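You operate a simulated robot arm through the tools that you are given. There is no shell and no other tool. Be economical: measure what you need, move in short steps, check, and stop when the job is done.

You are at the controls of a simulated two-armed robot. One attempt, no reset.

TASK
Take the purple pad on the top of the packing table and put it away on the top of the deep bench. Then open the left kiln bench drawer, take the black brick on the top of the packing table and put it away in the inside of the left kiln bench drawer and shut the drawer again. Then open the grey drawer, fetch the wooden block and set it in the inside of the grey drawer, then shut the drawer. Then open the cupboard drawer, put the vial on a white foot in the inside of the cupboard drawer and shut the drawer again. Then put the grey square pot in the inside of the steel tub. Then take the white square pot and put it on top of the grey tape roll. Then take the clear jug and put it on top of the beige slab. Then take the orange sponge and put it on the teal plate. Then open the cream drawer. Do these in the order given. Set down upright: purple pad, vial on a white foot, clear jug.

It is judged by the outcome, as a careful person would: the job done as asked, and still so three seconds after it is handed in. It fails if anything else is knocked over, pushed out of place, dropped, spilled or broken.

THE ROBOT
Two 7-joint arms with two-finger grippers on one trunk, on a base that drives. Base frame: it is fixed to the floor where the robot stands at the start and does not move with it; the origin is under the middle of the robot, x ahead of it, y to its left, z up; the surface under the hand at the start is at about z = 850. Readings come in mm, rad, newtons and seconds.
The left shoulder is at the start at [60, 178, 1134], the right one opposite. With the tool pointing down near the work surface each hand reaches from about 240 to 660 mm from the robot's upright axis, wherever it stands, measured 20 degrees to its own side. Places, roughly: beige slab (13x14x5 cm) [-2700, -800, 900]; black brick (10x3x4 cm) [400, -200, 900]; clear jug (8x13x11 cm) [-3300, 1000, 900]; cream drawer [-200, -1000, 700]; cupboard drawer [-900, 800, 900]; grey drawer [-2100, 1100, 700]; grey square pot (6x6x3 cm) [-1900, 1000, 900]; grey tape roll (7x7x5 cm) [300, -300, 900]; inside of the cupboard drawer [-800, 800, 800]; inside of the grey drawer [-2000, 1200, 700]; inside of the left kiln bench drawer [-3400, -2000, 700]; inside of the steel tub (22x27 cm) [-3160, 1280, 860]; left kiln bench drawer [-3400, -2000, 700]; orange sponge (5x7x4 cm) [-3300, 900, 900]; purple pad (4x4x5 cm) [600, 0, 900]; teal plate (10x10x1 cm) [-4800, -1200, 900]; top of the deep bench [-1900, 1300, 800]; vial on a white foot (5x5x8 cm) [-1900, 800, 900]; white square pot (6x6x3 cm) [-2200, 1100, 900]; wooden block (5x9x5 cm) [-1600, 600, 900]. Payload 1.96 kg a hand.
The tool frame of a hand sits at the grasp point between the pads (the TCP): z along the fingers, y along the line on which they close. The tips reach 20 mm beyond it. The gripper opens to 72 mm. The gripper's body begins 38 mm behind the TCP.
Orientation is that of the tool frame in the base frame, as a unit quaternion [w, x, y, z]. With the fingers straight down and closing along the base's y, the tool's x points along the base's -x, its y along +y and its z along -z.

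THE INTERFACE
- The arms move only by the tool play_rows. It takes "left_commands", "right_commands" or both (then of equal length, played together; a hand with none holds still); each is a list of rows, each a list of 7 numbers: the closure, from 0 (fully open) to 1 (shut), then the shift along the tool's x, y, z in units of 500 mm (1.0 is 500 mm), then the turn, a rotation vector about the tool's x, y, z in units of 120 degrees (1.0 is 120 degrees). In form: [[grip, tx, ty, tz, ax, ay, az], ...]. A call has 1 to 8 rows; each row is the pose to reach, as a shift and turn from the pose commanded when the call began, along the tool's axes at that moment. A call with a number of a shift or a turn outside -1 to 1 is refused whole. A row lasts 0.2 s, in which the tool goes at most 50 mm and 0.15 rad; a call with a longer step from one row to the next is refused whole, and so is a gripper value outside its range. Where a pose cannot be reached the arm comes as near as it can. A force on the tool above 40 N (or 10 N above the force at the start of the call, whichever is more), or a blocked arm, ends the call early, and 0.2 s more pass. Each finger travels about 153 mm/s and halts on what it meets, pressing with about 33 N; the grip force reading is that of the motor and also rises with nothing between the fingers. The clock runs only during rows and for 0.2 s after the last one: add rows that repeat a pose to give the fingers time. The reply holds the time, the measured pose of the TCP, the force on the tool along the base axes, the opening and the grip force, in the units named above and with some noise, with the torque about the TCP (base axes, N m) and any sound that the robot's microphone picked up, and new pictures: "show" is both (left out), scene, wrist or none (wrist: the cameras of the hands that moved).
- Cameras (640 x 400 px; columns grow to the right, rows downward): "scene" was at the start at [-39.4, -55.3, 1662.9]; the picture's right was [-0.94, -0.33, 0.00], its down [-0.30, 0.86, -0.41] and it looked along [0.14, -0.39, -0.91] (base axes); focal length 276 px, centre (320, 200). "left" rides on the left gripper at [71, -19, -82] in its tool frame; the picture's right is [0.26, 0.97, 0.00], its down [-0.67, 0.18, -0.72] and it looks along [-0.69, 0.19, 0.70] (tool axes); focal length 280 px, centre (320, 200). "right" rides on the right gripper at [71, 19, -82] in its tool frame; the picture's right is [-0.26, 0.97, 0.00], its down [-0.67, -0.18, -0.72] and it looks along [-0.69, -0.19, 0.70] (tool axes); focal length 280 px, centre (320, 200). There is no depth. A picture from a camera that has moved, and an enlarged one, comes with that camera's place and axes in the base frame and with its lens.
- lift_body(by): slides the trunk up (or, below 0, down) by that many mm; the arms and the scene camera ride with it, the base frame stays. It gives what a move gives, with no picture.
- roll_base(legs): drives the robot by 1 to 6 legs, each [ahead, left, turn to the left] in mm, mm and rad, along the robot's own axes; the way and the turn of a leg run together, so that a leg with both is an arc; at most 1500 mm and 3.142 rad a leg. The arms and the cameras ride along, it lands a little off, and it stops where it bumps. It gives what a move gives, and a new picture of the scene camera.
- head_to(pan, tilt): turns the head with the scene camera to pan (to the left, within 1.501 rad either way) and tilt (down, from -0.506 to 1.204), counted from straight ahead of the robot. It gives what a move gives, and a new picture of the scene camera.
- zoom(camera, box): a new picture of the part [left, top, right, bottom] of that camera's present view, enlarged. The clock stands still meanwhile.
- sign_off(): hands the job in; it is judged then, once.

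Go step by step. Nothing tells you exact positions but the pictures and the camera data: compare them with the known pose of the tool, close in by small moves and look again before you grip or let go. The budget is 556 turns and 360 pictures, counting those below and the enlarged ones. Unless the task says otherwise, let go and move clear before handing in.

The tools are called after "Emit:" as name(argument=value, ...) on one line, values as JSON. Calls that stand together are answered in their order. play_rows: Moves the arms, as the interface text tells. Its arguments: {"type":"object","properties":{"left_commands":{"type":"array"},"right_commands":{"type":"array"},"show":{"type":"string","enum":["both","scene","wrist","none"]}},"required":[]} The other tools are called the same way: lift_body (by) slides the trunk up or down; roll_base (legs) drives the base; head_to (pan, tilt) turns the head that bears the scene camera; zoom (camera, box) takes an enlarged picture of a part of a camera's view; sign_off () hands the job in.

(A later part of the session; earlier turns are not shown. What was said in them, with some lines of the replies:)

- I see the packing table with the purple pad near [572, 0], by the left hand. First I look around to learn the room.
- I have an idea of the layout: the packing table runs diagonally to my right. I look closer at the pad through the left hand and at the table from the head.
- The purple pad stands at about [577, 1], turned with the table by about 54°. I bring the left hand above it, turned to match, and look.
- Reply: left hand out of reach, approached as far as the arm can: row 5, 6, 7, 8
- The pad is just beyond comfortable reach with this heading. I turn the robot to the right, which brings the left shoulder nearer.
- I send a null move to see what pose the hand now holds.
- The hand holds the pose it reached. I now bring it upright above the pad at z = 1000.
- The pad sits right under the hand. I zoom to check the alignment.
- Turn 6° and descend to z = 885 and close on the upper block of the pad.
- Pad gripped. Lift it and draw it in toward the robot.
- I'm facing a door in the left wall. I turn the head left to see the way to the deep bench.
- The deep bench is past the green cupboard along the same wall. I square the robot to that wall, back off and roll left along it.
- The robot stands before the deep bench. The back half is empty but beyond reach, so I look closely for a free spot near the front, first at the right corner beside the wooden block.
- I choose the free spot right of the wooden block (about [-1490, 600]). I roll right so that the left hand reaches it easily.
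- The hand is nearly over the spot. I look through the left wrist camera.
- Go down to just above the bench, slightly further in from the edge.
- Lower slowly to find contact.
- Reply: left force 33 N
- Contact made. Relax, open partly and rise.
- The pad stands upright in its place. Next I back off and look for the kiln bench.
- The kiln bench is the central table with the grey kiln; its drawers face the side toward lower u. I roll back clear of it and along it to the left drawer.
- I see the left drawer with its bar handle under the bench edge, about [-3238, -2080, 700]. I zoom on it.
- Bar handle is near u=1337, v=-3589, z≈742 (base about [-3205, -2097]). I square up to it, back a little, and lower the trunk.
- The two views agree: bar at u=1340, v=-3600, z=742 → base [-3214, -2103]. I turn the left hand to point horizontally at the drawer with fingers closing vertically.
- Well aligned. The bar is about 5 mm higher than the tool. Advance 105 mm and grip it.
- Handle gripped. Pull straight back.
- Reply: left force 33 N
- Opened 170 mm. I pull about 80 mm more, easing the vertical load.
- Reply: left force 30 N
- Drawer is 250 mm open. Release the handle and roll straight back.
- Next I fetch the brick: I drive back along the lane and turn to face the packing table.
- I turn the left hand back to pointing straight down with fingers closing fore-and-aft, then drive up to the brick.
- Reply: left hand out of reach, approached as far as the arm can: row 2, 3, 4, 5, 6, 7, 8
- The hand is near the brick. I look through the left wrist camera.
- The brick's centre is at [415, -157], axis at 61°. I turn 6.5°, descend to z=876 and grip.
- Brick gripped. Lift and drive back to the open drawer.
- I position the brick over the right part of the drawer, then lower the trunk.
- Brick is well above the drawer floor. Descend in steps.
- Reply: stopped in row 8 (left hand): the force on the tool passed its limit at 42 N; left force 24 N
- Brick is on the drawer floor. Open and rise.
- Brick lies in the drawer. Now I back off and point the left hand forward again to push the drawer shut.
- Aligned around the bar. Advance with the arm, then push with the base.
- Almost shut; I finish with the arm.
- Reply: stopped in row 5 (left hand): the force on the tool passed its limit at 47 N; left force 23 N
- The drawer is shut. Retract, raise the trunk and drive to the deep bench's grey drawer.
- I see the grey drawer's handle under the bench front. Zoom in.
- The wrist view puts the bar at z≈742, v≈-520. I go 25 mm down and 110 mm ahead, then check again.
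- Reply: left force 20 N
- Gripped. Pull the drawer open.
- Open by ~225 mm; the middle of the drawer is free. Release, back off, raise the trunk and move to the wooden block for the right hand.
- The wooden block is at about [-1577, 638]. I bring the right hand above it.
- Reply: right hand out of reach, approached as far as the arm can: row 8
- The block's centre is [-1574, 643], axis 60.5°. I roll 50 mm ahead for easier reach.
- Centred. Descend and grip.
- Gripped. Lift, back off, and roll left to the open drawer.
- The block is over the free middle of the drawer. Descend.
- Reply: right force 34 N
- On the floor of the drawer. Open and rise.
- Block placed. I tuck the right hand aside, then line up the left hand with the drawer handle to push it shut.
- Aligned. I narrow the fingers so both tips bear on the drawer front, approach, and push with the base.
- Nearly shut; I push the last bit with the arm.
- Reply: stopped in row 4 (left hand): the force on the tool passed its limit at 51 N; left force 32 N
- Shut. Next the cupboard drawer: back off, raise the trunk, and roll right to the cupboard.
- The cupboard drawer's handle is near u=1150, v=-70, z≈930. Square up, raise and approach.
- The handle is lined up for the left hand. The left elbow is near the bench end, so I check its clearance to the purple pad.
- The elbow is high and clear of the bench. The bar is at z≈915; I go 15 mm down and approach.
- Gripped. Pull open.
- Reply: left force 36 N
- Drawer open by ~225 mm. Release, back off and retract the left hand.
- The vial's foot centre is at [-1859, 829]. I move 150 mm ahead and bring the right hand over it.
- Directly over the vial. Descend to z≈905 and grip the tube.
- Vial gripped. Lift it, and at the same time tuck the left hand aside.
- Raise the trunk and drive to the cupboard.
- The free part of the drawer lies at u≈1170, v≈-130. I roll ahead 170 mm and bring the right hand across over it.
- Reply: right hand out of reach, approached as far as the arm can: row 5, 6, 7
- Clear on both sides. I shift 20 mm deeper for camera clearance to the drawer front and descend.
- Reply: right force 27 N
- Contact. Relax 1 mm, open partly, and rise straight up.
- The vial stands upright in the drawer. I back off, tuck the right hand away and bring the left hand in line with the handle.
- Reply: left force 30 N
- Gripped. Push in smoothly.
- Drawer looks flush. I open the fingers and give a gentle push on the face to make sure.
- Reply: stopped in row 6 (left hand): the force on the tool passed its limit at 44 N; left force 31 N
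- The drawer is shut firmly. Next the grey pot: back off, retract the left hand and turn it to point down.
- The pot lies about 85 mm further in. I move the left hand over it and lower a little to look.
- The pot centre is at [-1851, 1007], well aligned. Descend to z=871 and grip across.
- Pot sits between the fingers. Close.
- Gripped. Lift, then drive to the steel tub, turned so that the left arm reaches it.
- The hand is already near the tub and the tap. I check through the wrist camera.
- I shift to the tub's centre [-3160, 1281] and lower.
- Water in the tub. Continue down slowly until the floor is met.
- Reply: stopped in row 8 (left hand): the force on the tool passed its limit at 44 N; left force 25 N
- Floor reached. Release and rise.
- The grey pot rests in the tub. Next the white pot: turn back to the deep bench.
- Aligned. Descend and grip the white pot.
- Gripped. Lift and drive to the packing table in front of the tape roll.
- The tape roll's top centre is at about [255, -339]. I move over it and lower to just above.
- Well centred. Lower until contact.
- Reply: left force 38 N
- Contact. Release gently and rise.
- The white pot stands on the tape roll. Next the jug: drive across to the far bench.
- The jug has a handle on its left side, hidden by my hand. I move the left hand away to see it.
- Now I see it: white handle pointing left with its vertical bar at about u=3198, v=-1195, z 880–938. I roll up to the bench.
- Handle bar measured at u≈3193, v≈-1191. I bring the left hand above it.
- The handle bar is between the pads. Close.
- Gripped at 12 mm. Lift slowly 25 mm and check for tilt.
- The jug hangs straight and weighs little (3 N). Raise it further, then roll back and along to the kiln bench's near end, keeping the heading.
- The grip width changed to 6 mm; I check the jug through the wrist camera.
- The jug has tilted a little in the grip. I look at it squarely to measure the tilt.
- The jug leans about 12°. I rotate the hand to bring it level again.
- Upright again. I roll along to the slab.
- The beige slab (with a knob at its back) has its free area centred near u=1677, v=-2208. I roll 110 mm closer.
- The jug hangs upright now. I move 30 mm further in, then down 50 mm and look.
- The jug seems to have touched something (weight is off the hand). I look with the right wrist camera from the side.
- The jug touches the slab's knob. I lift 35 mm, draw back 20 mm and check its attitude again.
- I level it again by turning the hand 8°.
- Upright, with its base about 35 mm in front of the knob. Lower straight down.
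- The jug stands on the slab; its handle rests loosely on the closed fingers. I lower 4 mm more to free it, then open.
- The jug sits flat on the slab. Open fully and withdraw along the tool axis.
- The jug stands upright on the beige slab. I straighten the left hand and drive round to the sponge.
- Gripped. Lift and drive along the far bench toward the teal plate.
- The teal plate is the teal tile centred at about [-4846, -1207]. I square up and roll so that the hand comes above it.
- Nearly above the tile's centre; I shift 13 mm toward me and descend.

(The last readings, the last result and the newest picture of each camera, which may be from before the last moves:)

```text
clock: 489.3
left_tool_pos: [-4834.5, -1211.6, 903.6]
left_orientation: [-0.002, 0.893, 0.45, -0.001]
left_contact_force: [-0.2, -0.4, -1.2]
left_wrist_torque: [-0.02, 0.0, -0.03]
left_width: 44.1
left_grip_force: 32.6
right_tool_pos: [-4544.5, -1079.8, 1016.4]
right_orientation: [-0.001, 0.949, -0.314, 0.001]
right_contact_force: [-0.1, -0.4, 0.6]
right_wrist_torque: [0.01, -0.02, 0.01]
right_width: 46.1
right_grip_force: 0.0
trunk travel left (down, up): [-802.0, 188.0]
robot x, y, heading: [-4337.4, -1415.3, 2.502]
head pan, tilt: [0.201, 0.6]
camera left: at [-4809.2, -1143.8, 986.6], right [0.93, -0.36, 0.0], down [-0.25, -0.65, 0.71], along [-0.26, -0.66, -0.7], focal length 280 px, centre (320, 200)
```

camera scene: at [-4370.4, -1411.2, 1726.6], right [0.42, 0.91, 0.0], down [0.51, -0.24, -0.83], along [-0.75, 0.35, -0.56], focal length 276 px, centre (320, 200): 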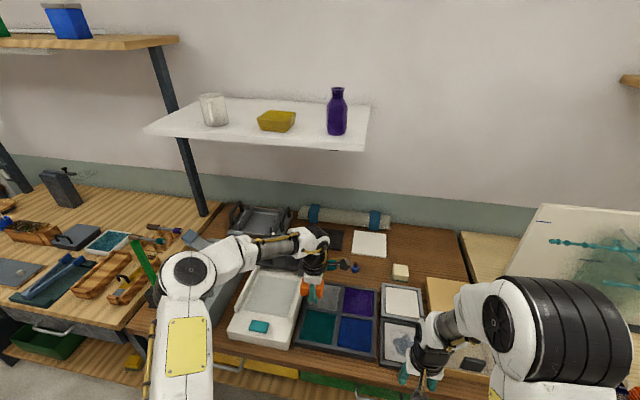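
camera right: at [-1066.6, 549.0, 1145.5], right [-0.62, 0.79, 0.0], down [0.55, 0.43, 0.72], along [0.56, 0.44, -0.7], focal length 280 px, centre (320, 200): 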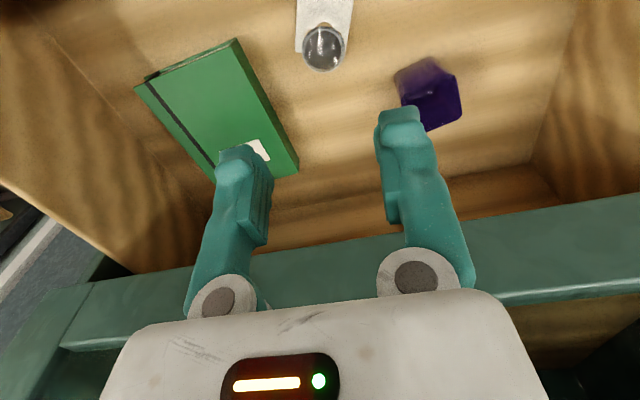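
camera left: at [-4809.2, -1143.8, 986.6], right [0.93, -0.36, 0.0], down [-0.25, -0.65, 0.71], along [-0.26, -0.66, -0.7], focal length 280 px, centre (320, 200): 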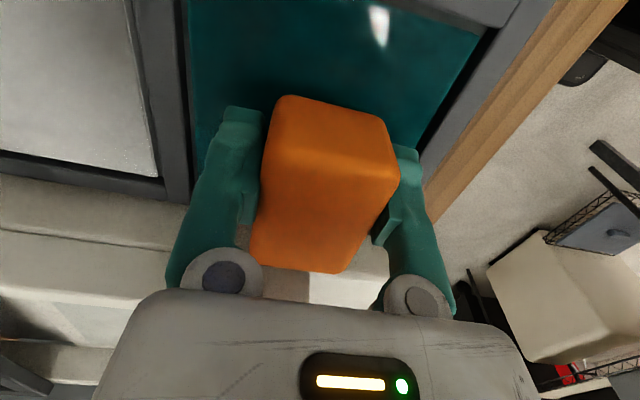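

Emit:
play_rows(left_commands=[[1, 0, 0, 0.01, 0, 0, 0], [1, 0, 0, 0.02, 0, 0, 0], [1, 0, 0, 0.028, 0, 0, 0], [1, 0, 0, 0.036, 0, 0, 0], [1, 0, 0, 0.044, 0, 0, 0], [1, 0, 0, 0.05, 0, 0, 0], [1, 0, 0, 0.05, 0, 0, 0]], show="none")

```text
clock: 490.2
left_tool_pos: [-4836.8, -1210.9, 897.3]
left_orientation: [-0.005, 0.892, 0.452, -0.002]
left_contact_force: [7.9, -7.1, 26.9]
left_wrist_torque: [-0.61, -0.49, 0.06]
left_width: 43.7
left_grip_force: 32.9
right_tool_pos: [-4543.4, -1081.5, 1017.5]
right_orientation: [-0.001, 0.95, -0.313, 0.0]
right_contact_force: [0.1, 0.4, 0.3]
right_wrist_torque: [0.02, -0.01, 0.02]
right_width: 46.2
right_grip_force: 0.0
trunk travel left (down, up): [-802.0, 188.0]
robot x, y, heading: [-4340.0, -1417.4, 2.511]
head pan, tilt: [0.201, 0.6]
stopped in row 4 (left hand): the force on the tool passed its limit at 45 N (the readings are from after the stop); the commanded pose is now the measured one
```

Emit:
zoom(camera="left", box=[160, 0, 520, 300])

Emit:
zoom(camera="scene", box=[240, 240, 420, 370])

```text
1.33 times, centred on (340, 150) of left
camera zoom: at [-4809.5, -1143.9, 980.6], right [0.93, -0.36, -0.01], down [-0.24, -0.66, 0.71], along [-0.26, -0.66, -0.7], focal length 374 px, centre (293, 267)
```

zoom: 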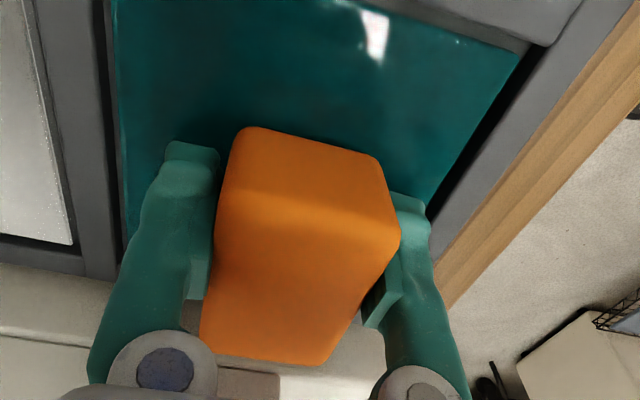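

```text
3.08 times, centred on (330, 305) of scene
camera zoom: at [-4365.9, -1414.1, 1726.9], right [0.42, 0.91, 0.0], down [0.51, -0.23, -0.83], along [-0.75, 0.35, -0.56], focal length 848 px, centre (289, -123)
```

zoom: 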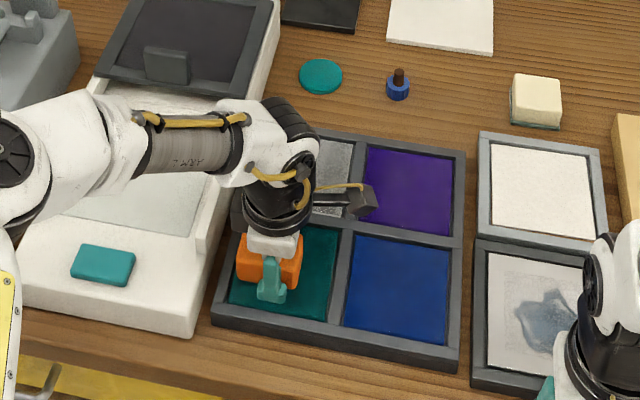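

Emit:
play_rows(left_commands=[[1, 0, 0, -0.006, 0, 0, 0], [1, 0, -0.006, -0.006, 0, 0, 0], [1, 0, -0.006, 0.002, 0, 0, 0], [1, 0, -0.006, 0.008, 0, 0, 0], [1, 0, -0.006, 0.008, 0, 0, 0]], show="none")

```text
clock: 491.1
left_tool_pos: [-4841.5, -1207.8, 897.8]
left_orientation: [-0.007, 0.892, 0.452, -0.002]
left_contact_force: [8.0, -7.0, 25.7]
left_wrist_torque: [-0.61, -0.54, 0.07]
left_width: 43.9
left_grip_force: 33.1
right_tool_pos: [-4543.2, -1082.8, 1018.1]
right_orientation: [-0.001, 0.95, -0.313, -0.001]
right_contact_force: [-0.7, -0.9, 0.2]
right_wrist_torque: [0.01, -0.04, 0.03]
right_width: 46.3
right_grip_force: 0.2
trunk travel left (down, up): [-802.0, 188.0]
robot x, y, heading: [-4337.2, -1416.0, 2.514]
head pan, tilt: [0.201, 0.6]
stopped in row 4 (left hand): the force on the tool passed its limit at 44 N (the readings are from after the stop); the commanded pose is now the measured one
```

The support is firm at this height (the tray is raised). Release and rise.

Emit:
play_rows(left_commands=[[1, 0, 0, -0.004, 0, 0, 0], [0.3, 0, 0, -0.004, 0, 0, 0], [0.1, 0, 0, -0.004, 0, 0, 0], [0.1, 0, 0, -0.05, 0, 0, 0], [0.1, 0, 0, -0.13, 0, 0, 0], [0, 0, 0, -0.22, 0, 0, 0], [0, 0, 0, -0.31, 0, 0, 0]], show="wrist")

Emit:
zoom(camera="scene", box=[240, 240, 420, 370])

```text
clock: 492.7
left_tool_pos: [-4842.7, -1210.8, 1054.9]
left_orientation: [-0.006, 0.892, 0.452, -0.002]
left_contact_force: [1.2, -0.4, 0.6]
left_wrist_torque: [0.01, 0.0, -0.01]
left_width: 72.0
left_grip_force: 0.0
right_tool_pos: [-4546.4, -1080.5, 1016.3]
right_orientation: [0.0, 0.95, -0.313, 0.001]
right_contact_force: [0.0, 0.6, -0.4]
right_wrist_torque: [0.0, 0.0, 0.0]
right_width: 45.9
right_grip_force: 0.0
trunk travel left (down, up): [-802.0, 188.0]
robot x, y, heading: [-4338.2, -1414.1, 2.511]
head pan, tilt: [0.201, 0.6]
camera left: at [-4815.0, -1142.9, 1136.4], right [0.93, -0.36, -0.01], down [-0.24, -0.66, 0.71], along [-0.27, -0.66, -0.7], focal length 280 px, centre (320, 200)
```

left: 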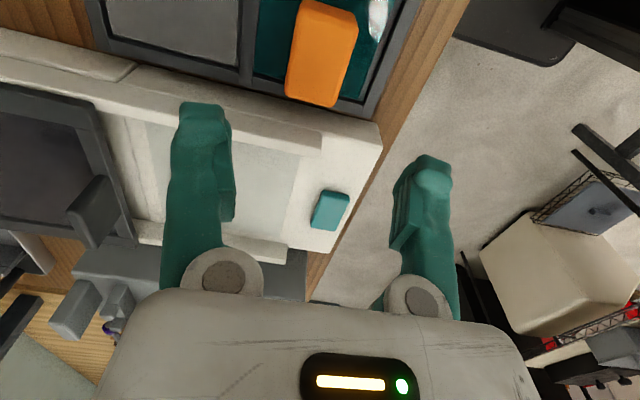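

```text
3.08 times, centred on (330, 305) of scene
camera zoom: at [-4369.9, -1411.6, 1726.5], right [0.42, 0.91, 0.0], down [0.51, -0.24, -0.83], along [-0.75, 0.35, -0.56], focal length 848 px, centre (289, -123)
```

zoom: 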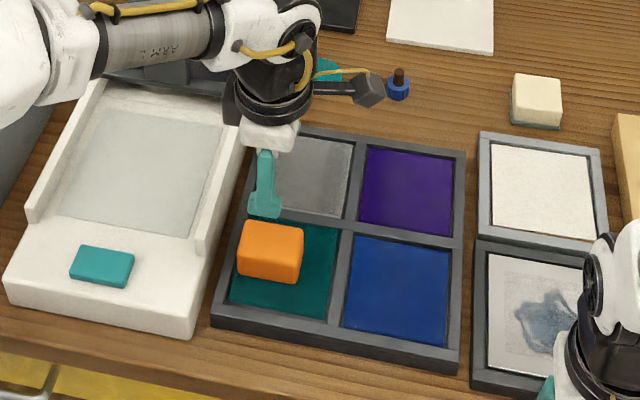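

Emit:
zoom(camera="left", box=[230, 0, 430, 130])

```text
3.08 times, centred on (330, 65) of left
camera zoom: at [-4815.0, -1142.9, 1136.4], right [0.93, -0.36, -0.01], down [-0.24, -0.66, 0.71], along [-0.27, -0.66, -0.7], focal length 863 px, centre (289, 615)
```

zoom: 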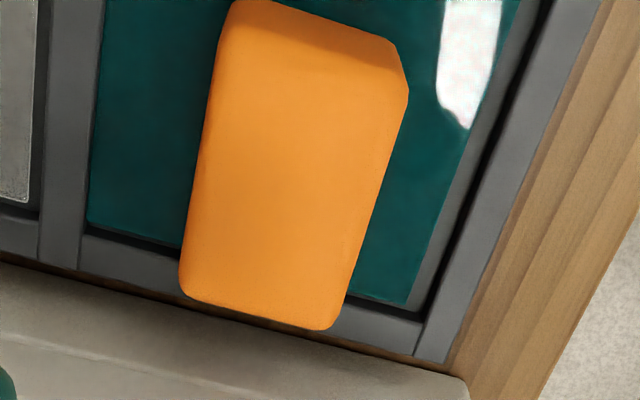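

The sponge lies flat on the teal plate. Last: the cream drawer on the packing table. I drive back there.

Emit:
roll_base(legs=[[-250, 0, 0], [0, -1300, 0], [0, -1300, 0], [-1000, 0, 0], [-950, 0, 0]])

Emit:
roll_base(legs=[[0, 0, 1.57], [0, 0, 1.57]])

Emit:
head_to(pan=0.1, tilt=0.8)

```text
clock: 516.0
left_tool_pos: [-1547.2, -301.7, 1052.5]
left_orientation: [-0.007, 0.882, 0.471, -0.002]
left_contact_force: [-1.1, -1.3, -0.5]
left_wrist_torque: [0.01, 0.01, -0.01]
left_width: 71.9
left_grip_force: 0.0
right_tool_pos: [-1256.3, -156.8, 1015.8]
right_orientation: [-0.001, 0.957, -0.291, 0.001]
right_contact_force: [-0.3, -0.9, -0.7]
right_wrist_torque: [-0.01, 0.03, 0.03]
right_width: 46.1
right_grip_force: 0.0
trunk travel left (down, up): [-802.0, 188.0]
robot x, y, heading: [-1035.0, -480.2, 2.554]
head pan, tilt: [0.201, 0.6]
camera scene: at [-1066.5, -480.4, 1726.5], right [0.38, 0.93, 0.0], down [0.52, -0.21, -0.82], along [-0.76, 0.31, -0.57], focal length 276 px, centre (320, 200)
```

scene: 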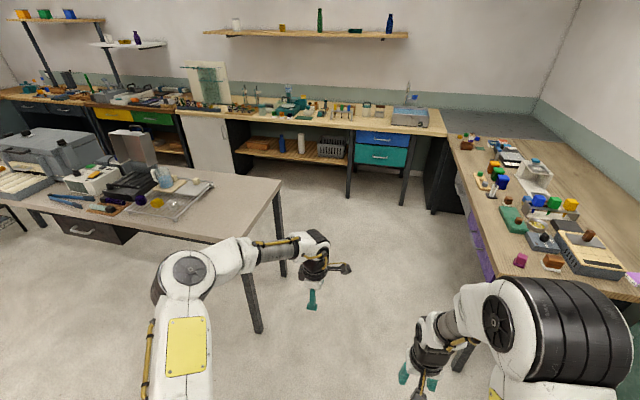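

```text
clock: 524.1
left_tool_pos: [-519.5, -651.5, 1053.6]
left_orientation: [0.002, -0.482, 0.876, -0.006]
left_contact_force: [0.1, 0.3, 0.3]
left_wrist_torque: [0.02, 0.02, 0.0]
left_width: 71.7
left_grip_force: 0.0
right_tool_pos: [-805.1, -801.3, 1016.6]
right_orientation: [-0.001, 0.281, 0.96, -0.001]
right_contact_force: [-0.4, 0.7, 0.2]
right_wrist_torque: [0.02, 0.03, 0.02]
right_width: 46.0
right_grip_force: 0.0
trunk travel left (down, up): [-802.0, 188.0]
robot x, y, heading: [-1037.7, -481.6, -0.562]
head pan, tilt: [0.201, 0.6]
camera scene: at [-1002.0, -480.2, 1726.5], right [-0.36, -0.93, 0.0], down [-0.53, 0.2, -0.82], along [0.77, -0.29, -0.57], focal length 276 px, centre (320, 200)
```

scene: 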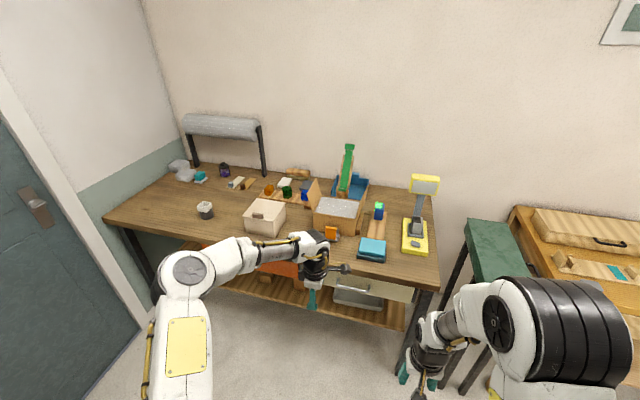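

```text
clock: 524.8
left_tool_pos: [-518.9, -651.1, 1052.9]
left_orientation: [0.002, -0.482, 0.876, -0.007]
left_contact_force: [-0.6, -0.7, -0.1]
left_wrist_torque: [-0.04, -0.05, 0.01]
left_width: 72.1
left_grip_force: 0.0
right_tool_pos: [-806.6, -800.5, 1015.7]
right_orientation: [-0.001, 0.281, 0.96, -0.001]
right_contact_force: [-0.1, 0.5, 0.0]
right_wrist_torque: [0.03, -0.02, 0.02]
right_width: 46.0
right_grip_force: 0.0
trunk travel left (down, up): [-802.0, 188.0]
robot x, y, heading: [-1036.2, -483.5, -0.562]
head pan, tilt: [0.099, 0.799]
camera scene: at [-1012.4, -484.8, 1709.7], right [-0.45, -0.89, 0.0], down [-0.64, 0.32, -0.7], along [0.62, -0.31, -0.72], focal length 276 px, centre (320, 200)
```

scene: 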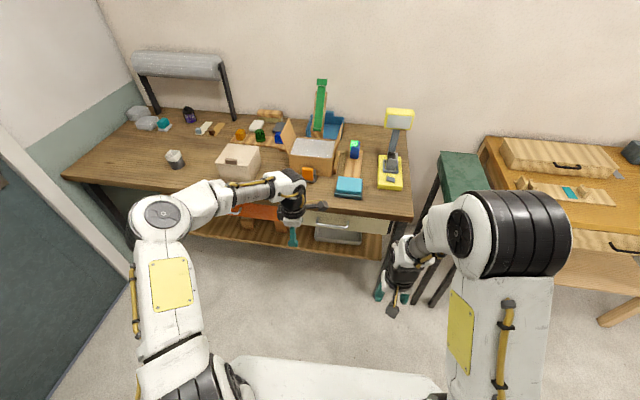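

Line up with the cream drawer: turn, lower the trunk, and turn the left hand forward.

Emit:
roll_base(legs=[[0, -41, -0.073]])

Emit:
lift_body(by=-260)

Emit:
play_rows(left_commands=[[0, 0, 0, 0.01, 0.07, 0, 0], [0, 0, 0, 0.02, 0.14, 0, 0], [0, 0, 0, 0.03, 0.21, 0, 0], [0, 0, 0, 0.04, 0.28, 0, 0], [0, 0, 0, 0.05, 0.35, 0, 0], [0, 0, 0, 0.06, 0.42, 0, 0], [0, 0, 0, 0.065, 0.49, 0, 0], [0, 0, 0, 0.065, 0.56, 0, 0]], show="none")

Emit:
play_rows(left_commands=[[0, 0, 0, 0, 0.07, 0, 0], [0, 0, 0, 0, 0.14, 0, 0], [0, 0, 0, 0, 0.19, 0, 0], [0, 0, 0, 0, 0.19, 0, 0]], show="both")

```text
clock: 525.7
left_tool_pos: [-553.6, -718.3, 1051.1]
left_orientation: [0.001, -0.45, 0.893, -0.007]
left_contact_force: [0.4, 0.7, 0.9]
left_wrist_torque: [0.0, 0.03, 0.01]
left_width: 71.9
left_grip_force: 0.0
right_tool_pos: [-850.1, -846.2, 1016.5]
right_orientation: [-0.002, 0.314, 0.949, -0.002]
right_contact_force: [1.0, 0.0, 0.0]
right_wrist_torque: [-0.04, 0.0, 0.0]
right_width: 46.2
right_grip_force: 0.0
trunk travel left (down, up): [-802.0, 188.0]
robot x, y, heading: [-1055.1, -516.5, -0.634]
head pan, tilt: [0.099, 0.799]
camera scene: at [-1032.0, -515.0, 1709.6], right [-0.51, -0.86, 0.0], down [-0.62, 0.36, -0.7], along [0.6, -0.36, -0.72], focal length 276 px, centre (320, 200)
```

scene: 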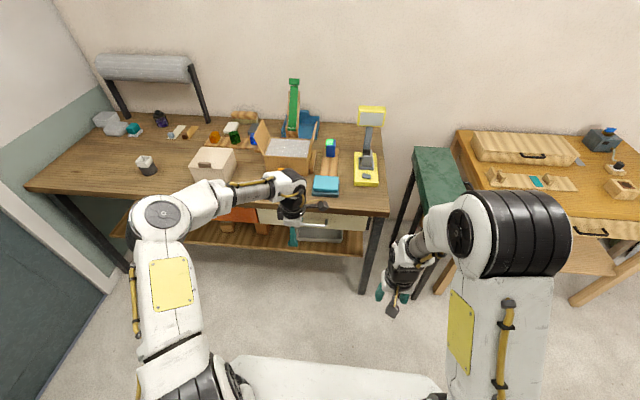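

```text
clock: 528.4
left_tool_pos: [-554.5, -720.2, 794.0]
left_orientation: [0.002, -0.45, 0.893, -0.006]
left_contact_force: [-0.1, -0.5, 0.1]
left_wrist_torque: [0.02, 0.01, 0.01]
left_width: 72.0
left_grip_force: 0.1
right_tool_pos: [-851.7, -849.4, 756.2]
right_orientation: [-0.001, 0.315, 0.949, 0.0]
right_contact_force: [0.4, 0.1, -0.5]
right_wrist_torque: [0.0, -0.01, 0.0]
right_width: 46.2
right_grip_force: 0.0
trunk travel left (down, up): [-542.0, 448.0]
robot x, y, heading: [-1058.5, -516.5, -0.635]
head pan, tilt: [0.099, 0.799]
```

```text
clock: 530.2
left_tool_pos: [-553.8, -722.4, 758.8]
left_orientation: [0.251, -0.373, 0.739, -0.501]
left_contact_force: [0.3, 0.2, 0.8]
left_wrist_torque: [0.02, 0.05, 0.01]
left_width: 72.0
left_grip_force: 0.0
right_tool_pos: [-852.1, -849.9, 755.5]
right_orientation: [-0.001, 0.315, 0.949, 0.0]
right_contact_force: [0.6, -0.4, 0.0]
right_wrist_torque: [0.02, 0.02, -0.02]
right_width: 46.1
right_grip_force: 0.0
trunk travel left (down, up): [-542.0, 448.0]
robot x, y, heading: [-1056.9, -513.2, -0.64]
head pan, tilt: [0.099, 0.799]
```

```text
clock: 531.2
left_tool_pos: [-554.9, -720.5, 758.7]
left_orientation: [-0.32, 0.317, -0.626, 0.637]
left_contact_force: [-0.5, -0.2, 0.2]
left_wrist_torque: [-0.02, -0.02, 0.02]
left_width: 72.2
left_grip_force: 0.0
right_tool_pos: [-851.9, -849.7, 755.7]
right_orientation: [-0.001, 0.315, 0.949, -0.001]
right_contact_force: [0.6, 0.1, -0.2]
right_wrist_torque: [0.03, 0.02, 0.0]
right_width: 46.1
right_grip_force: 0.0
trunk travel left (down, up): [-542.0, 448.0]
robot x, y, heading: [-1057.6, -514.8, -0.637]
head pan, tilt: [0.099, 0.799]
camera scene: at [-1035.9, -519.7, 1449.7], right [-0.51, -0.86, 0.0], down [-0.62, 0.37, -0.7], along [0.6, -0.36, -0.72], focal length 276 px, centre (320, 200)
camera left: at [-663.5, -729.9, 778.2], right [-0.14, -0.22, -0.96], down [-0.17, 0.97, -0.2], along [0.97, 0.14, -0.18], focal length 280 px, centre (320, 200)
```

scene: 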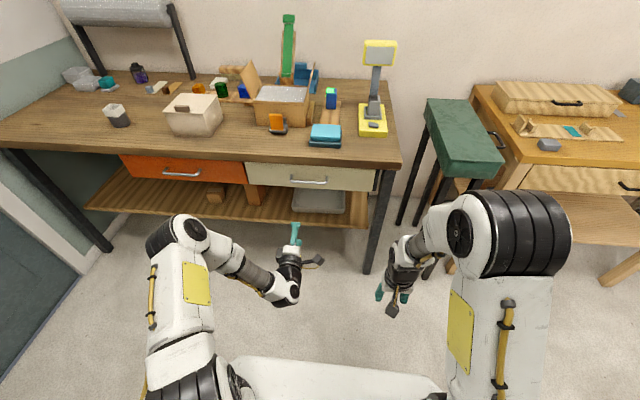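
left: 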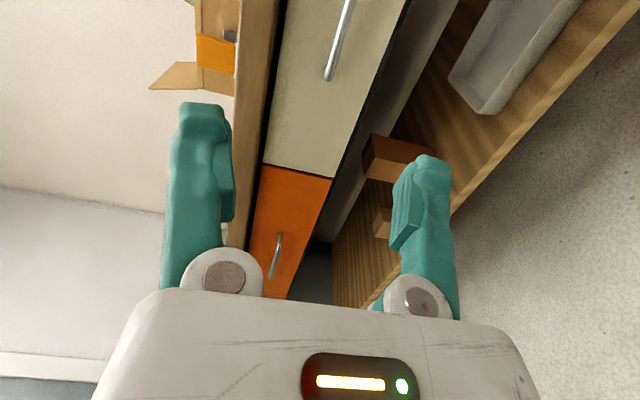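

The cream handle's bar is near u=-262, v≈-907, z≈735. Roll 150 mm ahead and lower the hand 23 mm.

Emit:
roll_base(legs=[[150, 0, 0.002]])

Emit:
play_rows(left_commands=[[0, 0, 0.023, 0.02, 0, 0, 0], [0, 0, 0.046, 0.06, 0, 0, 0], [0, 0, 0.046, 0.12, 0, 0, 0], [0, 0, 0.046, 0.12, 0, 0, 0]], show="wrist")

```text
clock: 532.5
left_tool_pos: [-433.6, -808.9, 757.0]
left_orientation: [-0.32, 0.318, -0.627, 0.635]
left_contact_force: [0.0, -0.5, -1.0]
left_wrist_torque: [0.01, 0.0, -0.02]
left_width: 72.0
left_grip_force: 0.0
right_tool_pos: [-731.3, -936.7, 756.1]
right_orientation: [-0.002, 0.314, 0.95, 0.0]
right_contact_force: [-0.5, 0.2, 0.1]
right_wrist_torque: [0.02, 0.02, -0.01]
right_width: 46.2
right_grip_force: 0.1
trunk travel left (down, up): [-542.0, 448.0]
robot x, y, heading: [-935.1, -602.9, -0.628]
head pan, tilt: [0.099, 0.799]
camera scene: at [-914.7, -608.9, 1449.6], right [-0.51, -0.86, 0.0], down [-0.62, 0.37, -0.7], along [0.6, -0.35, -0.72], focal length 276 px, centre (320, 200)
```

scene: 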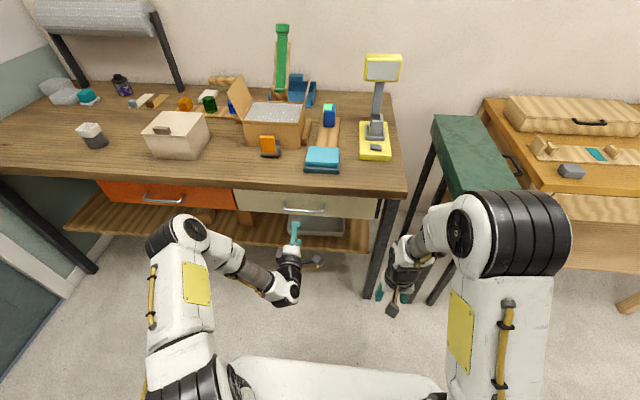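

```text
clock: 533.5
left_tool_pos: [-385.7, -843.6, 737.7]
left_orientation: [-0.32, 0.318, -0.626, 0.636]
left_contact_force: [0.1, 0.5, 0.0]
left_wrist_torque: [0.0, 0.03, 0.01]
left_width: 71.8
left_grip_force: 0.1
right_tool_pos: [-731.9, -937.5, 757.5]
right_orientation: [-0.001, 0.313, 0.95, -0.001]
right_contact_force: [-0.7, 0.3, 0.1]
right_wrist_torque: [0.0, 0.04, 0.03]
right_width: 46.1
right_grip_force: 0.1
trunk travel left (down, up): [-542.0, 448.0]
robot x, y, heading: [-938.1, -603.3, -0.638]
head pan, tilt: [0.099, 0.799]
camera left: at [-493.7, -852.7, 757.0], right [-0.14, -0.22, -0.96], down [-0.17, 0.97, -0.19], along [0.97, 0.14, -0.18], focal length 280 px, centre (320, 200)
```

left: 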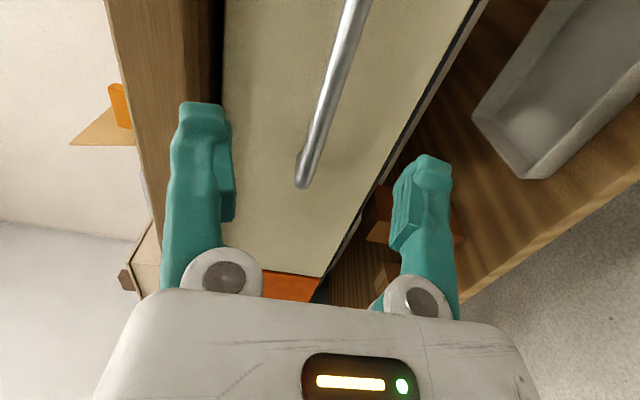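

Emit:
play_rows(left_commands=[[0, 0, 0.006, 0.05, 0, 0, 0], [0, 0, 0.006, 0.1, 0, 0, 0], [0, 0, 0.006, 0.142, 0, 0, 0], [0, 0, 0.006, 0.142, 0, 0, 0], [1, 0, 0.006, 0.142, 0, 0, 0], [1, 0, 0.006, 0.142, 0, 0, 0], [1, 0, 0.006, 0.142, 0, 0, 0]], show="wrist")

```text
clock: 535.1
left_tool_pos: [-328.4, -884.8, 735.5]
left_orientation: [-0.32, 0.318, -0.628, 0.635]
left_contact_force: [-1.2, -0.4, -9.6]
left_wrist_torque: [-0.02, -0.01, -0.01]
left_width: 6.1
left_grip_force: 30.8
right_tool_pos: [-731.2, -938.0, 754.8]
right_orientation: [-0.002, 0.314, 0.949, 0.0]
right_contact_force: [0.3, 0.1, 0.5]
right_wrist_torque: [0.02, -0.05, -0.05]
right_width: 46.0
right_grip_force: 0.0
trunk travel left (down, up): [-542.0, 448.0]
robot x, y, heading: [-938.8, -602.7, -0.637]
head pan, tilt: [0.099, 0.799]
camera left: at [-438.0, -893.9, 754.3], right [-0.15, -0.22, -0.96], down [-0.17, 0.97, -0.19], along [0.97, 0.14, -0.18], focal length 280 px, centre (320, 200)
```

left: 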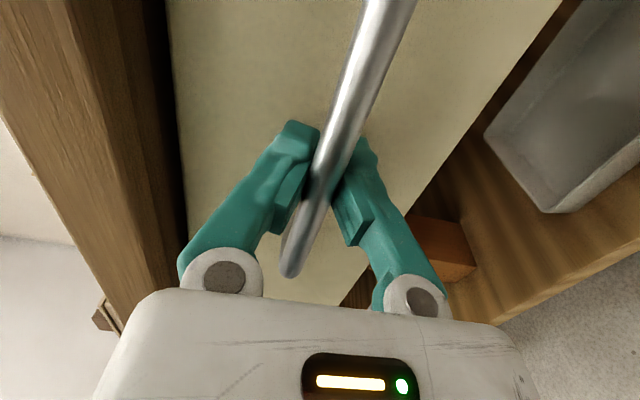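

Gripped. Pull the cream drawer open.

Emit:
play_rows(left_commands=[[1, 0, 0.002, -0.04, 0, 0, 0], [1, 0, 0.004, -0.1, 0, 0, 0], [1, 0, 0.004, -0.16, 0, 0, 0], [1, 0, 0.004, -0.22, 0, 0, 0], [1, 0, 0.004, -0.28, 0, 0, 0], [1, 0, 0.004, -0.34, 0, 0, 0], [1, 0, 0.004, -0.4, 0, 0, 0], [1, 0, 0.004, -0.45, 0, 0, 0]], show="scene")

```text
clock: 536.2
left_tool_pos: [-418.8, -820.2, 735.1]
left_orientation: [-0.324, 0.315, -0.62, 0.641]
left_contact_force: [1.0, 2.7, 19.4]
left_wrist_torque: [-0.01, 0.07, -0.76]
left_width: 6.2
left_grip_force: 30.6
right_tool_pos: [-732.5, -936.2, 756.7]
right_orientation: [-0.001, 0.313, 0.95, -0.001]
right_contact_force: [0.2, -0.1, 0.2]
right_wrist_torque: [0.02, 0.02, -0.02]
right_width: 46.0
right_grip_force: 0.1
trunk travel left (down, up): [-542.0, 448.0]
robot x, y, heading: [-941.0, -602.4, -0.633]
head pan, tilt: [0.099, 0.799]
stopped in row 5 (left hand): the force on the tool passed its limit at 41 N (the readings are from after the stop); the commanded pose is now the measured one
camera scene: at [-916.9, -607.5, 1449.6], right [-0.51, -0.86, 0.0], down [-0.62, 0.36, -0.7], along [0.6, -0.35, -0.72], focal length 276 px, centre (320, 200)
```

scene: 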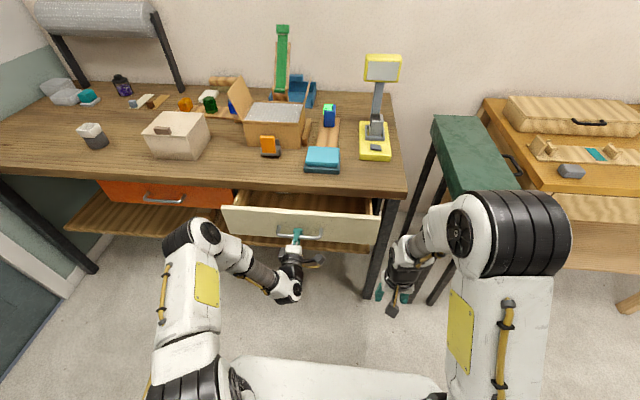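

Open by 110 mm; the pull stopped on force. Ease the hand and continue more gently.

Emit:
play_rows(left_commands=[[1, 0, -0.004, -0.01, 0, 0, 0], [1, 0, -0.004, -0.04, 0, 0, 0], [1, 0, -0.004, -0.08, 0, 0, 0], [1, 0, -0.004, -0.12, 0, 0, 0], [1, 0, -0.004, -0.16, 0, 0, 0], [1, 0, -0.004, -0.2, 0, 0, 0], [1, 0, -0.004, -0.23, 0, 0, 0]], show="scene")

```text
clock: 537.8
left_tool_pos: [-514.9, -750.7, 734.6]
left_orientation: [-0.323, 0.315, -0.622, 0.64]
left_contact_force: [-5.8, -8.1, 26.9]
left_wrist_torque: [0.02, 0.04, 0.25]
left_width: 6.1
left_grip_force: 30.4
right_tool_pos: [-734.3, -937.1, 756.0]
right_orientation: [0.0, 0.313, 0.95, 0.0]
right_contact_force: [0.4, -1.1, -0.2]
right_wrist_torque: [0.0, -0.01, -0.01]
right_width: 46.1
right_grip_force: 0.1
trunk travel left (down, up): [-542.0, 448.0]
robot x, y, heading: [-938.5, -600.9, -0.631]
head pan, tilt: [0.099, 0.799]
camera scene: at [-919.5, -608.1, 1450.0], right [-0.51, -0.86, 0.0], down [-0.62, 0.37, -0.7], along [0.6, -0.35, -0.72], focal length 276 px, centre (320, 200)
```

scene: 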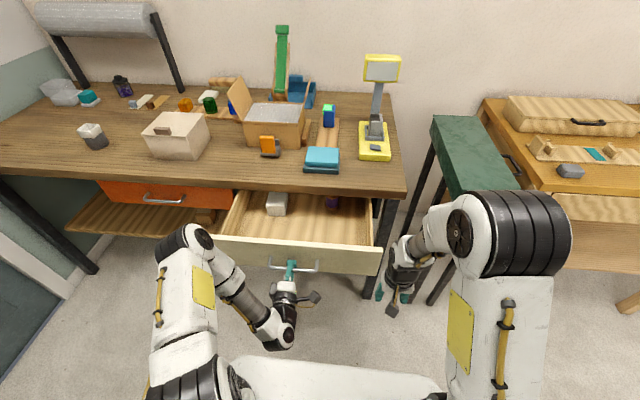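

Open by 230 mm with contents undisturbed. Release and back away.

Emit:
play_rows(left_commands=[[1, 0, -0.004, 0.004, 0, 0, 0], [0, 0, -0.004, 0.004, 0, 0, 0], [0, 0, -0.004, 0.004, 0, 0, 0], [0, 0, -0.004, -0.03, 0, 0, 0], [0, 0, -0.004, -0.1, 0, 0, 0], [0, 0, -0.004, -0.16, 0, 0, 0]], show="none")

Emit:
roll_base(legs=[[-250, 0, 0]])

```text
clock: 539.2
left_tool_pos: [-580.1, -705.2, 733.3]
left_orientation: [-0.323, 0.316, -0.623, 0.638]
left_contact_force: [0.4, -0.5, 0.5]
left_wrist_torque: [0.01, -0.05, 0.0]
left_width: 71.8
left_grip_force: 0.0
right_tool_pos: [-733.2, -936.4, 756.1]
right_orientation: [-0.001, 0.313, 0.95, -0.001]
right_contact_force: [-0.5, -0.5, -0.3]
right_wrist_torque: [-0.03, 0.01, 0.01]
right_width: 46.1
right_grip_force: 0.0
trunk travel left (down, up): [-542.0, 448.0]
robot x, y, heading: [-934.8, -599.6, -0.633]
head pan, tilt: [0.099, 0.799]
```

```text
clock: 541.0
left_tool_pos: [-778.2, -559.5, 733.5]
left_orientation: [-0.322, 0.316, -0.623, 0.638]
left_contact_force: [-0.2, 0.3, -0.2]
left_wrist_torque: [0.01, 0.02, 0.01]
left_width: 71.7
left_grip_force: 0.0
right_tool_pos: [-931.2, -792.1, 756.9]
right_orientation: [-0.001, 0.315, 0.949, -0.001]
right_contact_force: [-0.9, 0.2, 1.1]
right_wrist_torque: [0.0, -0.01, 0.01]
right_width: 46.2
right_grip_force: 0.0
trunk travel left (down, up): [-542.0, 448.0]
robot x, y, heading: [-1137.6, -460.1, -0.636]
head pan, tilt: [0.099, 0.799]
camera scene: at [-1115.2, -461.3, 1449.7], right [-0.51, -0.86, 0.0], down [-0.62, 0.37, -0.7], along [0.6, -0.36, -0.72], focal length 276 px, centre (320, 200)
```

scene: 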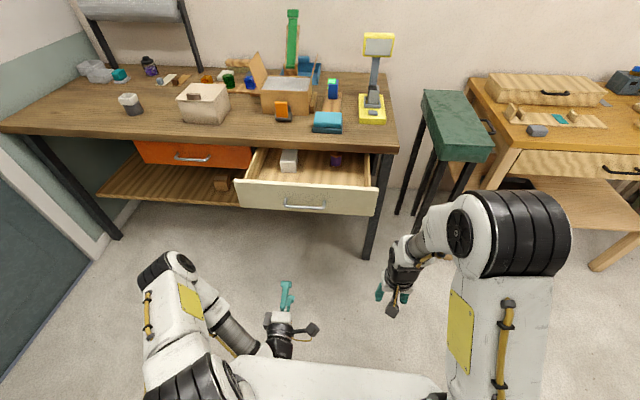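

The cream drawer stands open, the white pot sits on the tape roll, and both hands are clear. All steps are done in order, so I hand in.

Emit:
sign_off()

```text
The job is handed in.
```

All nine steps are done in the order given and the job is handed in. The purple pad, vial and jug were each upright when I last saw them. The vial has been out of sight since its drawer was shut.

- **Jug:** it tilted about 12° in the grip on the way and touched the knob at the back of the beige slab. I levelled it and set it down flat in front of the knob. I saw no water spill.
- **Sponge:** it lies flat on the teal plate, close to the plate's left edge.
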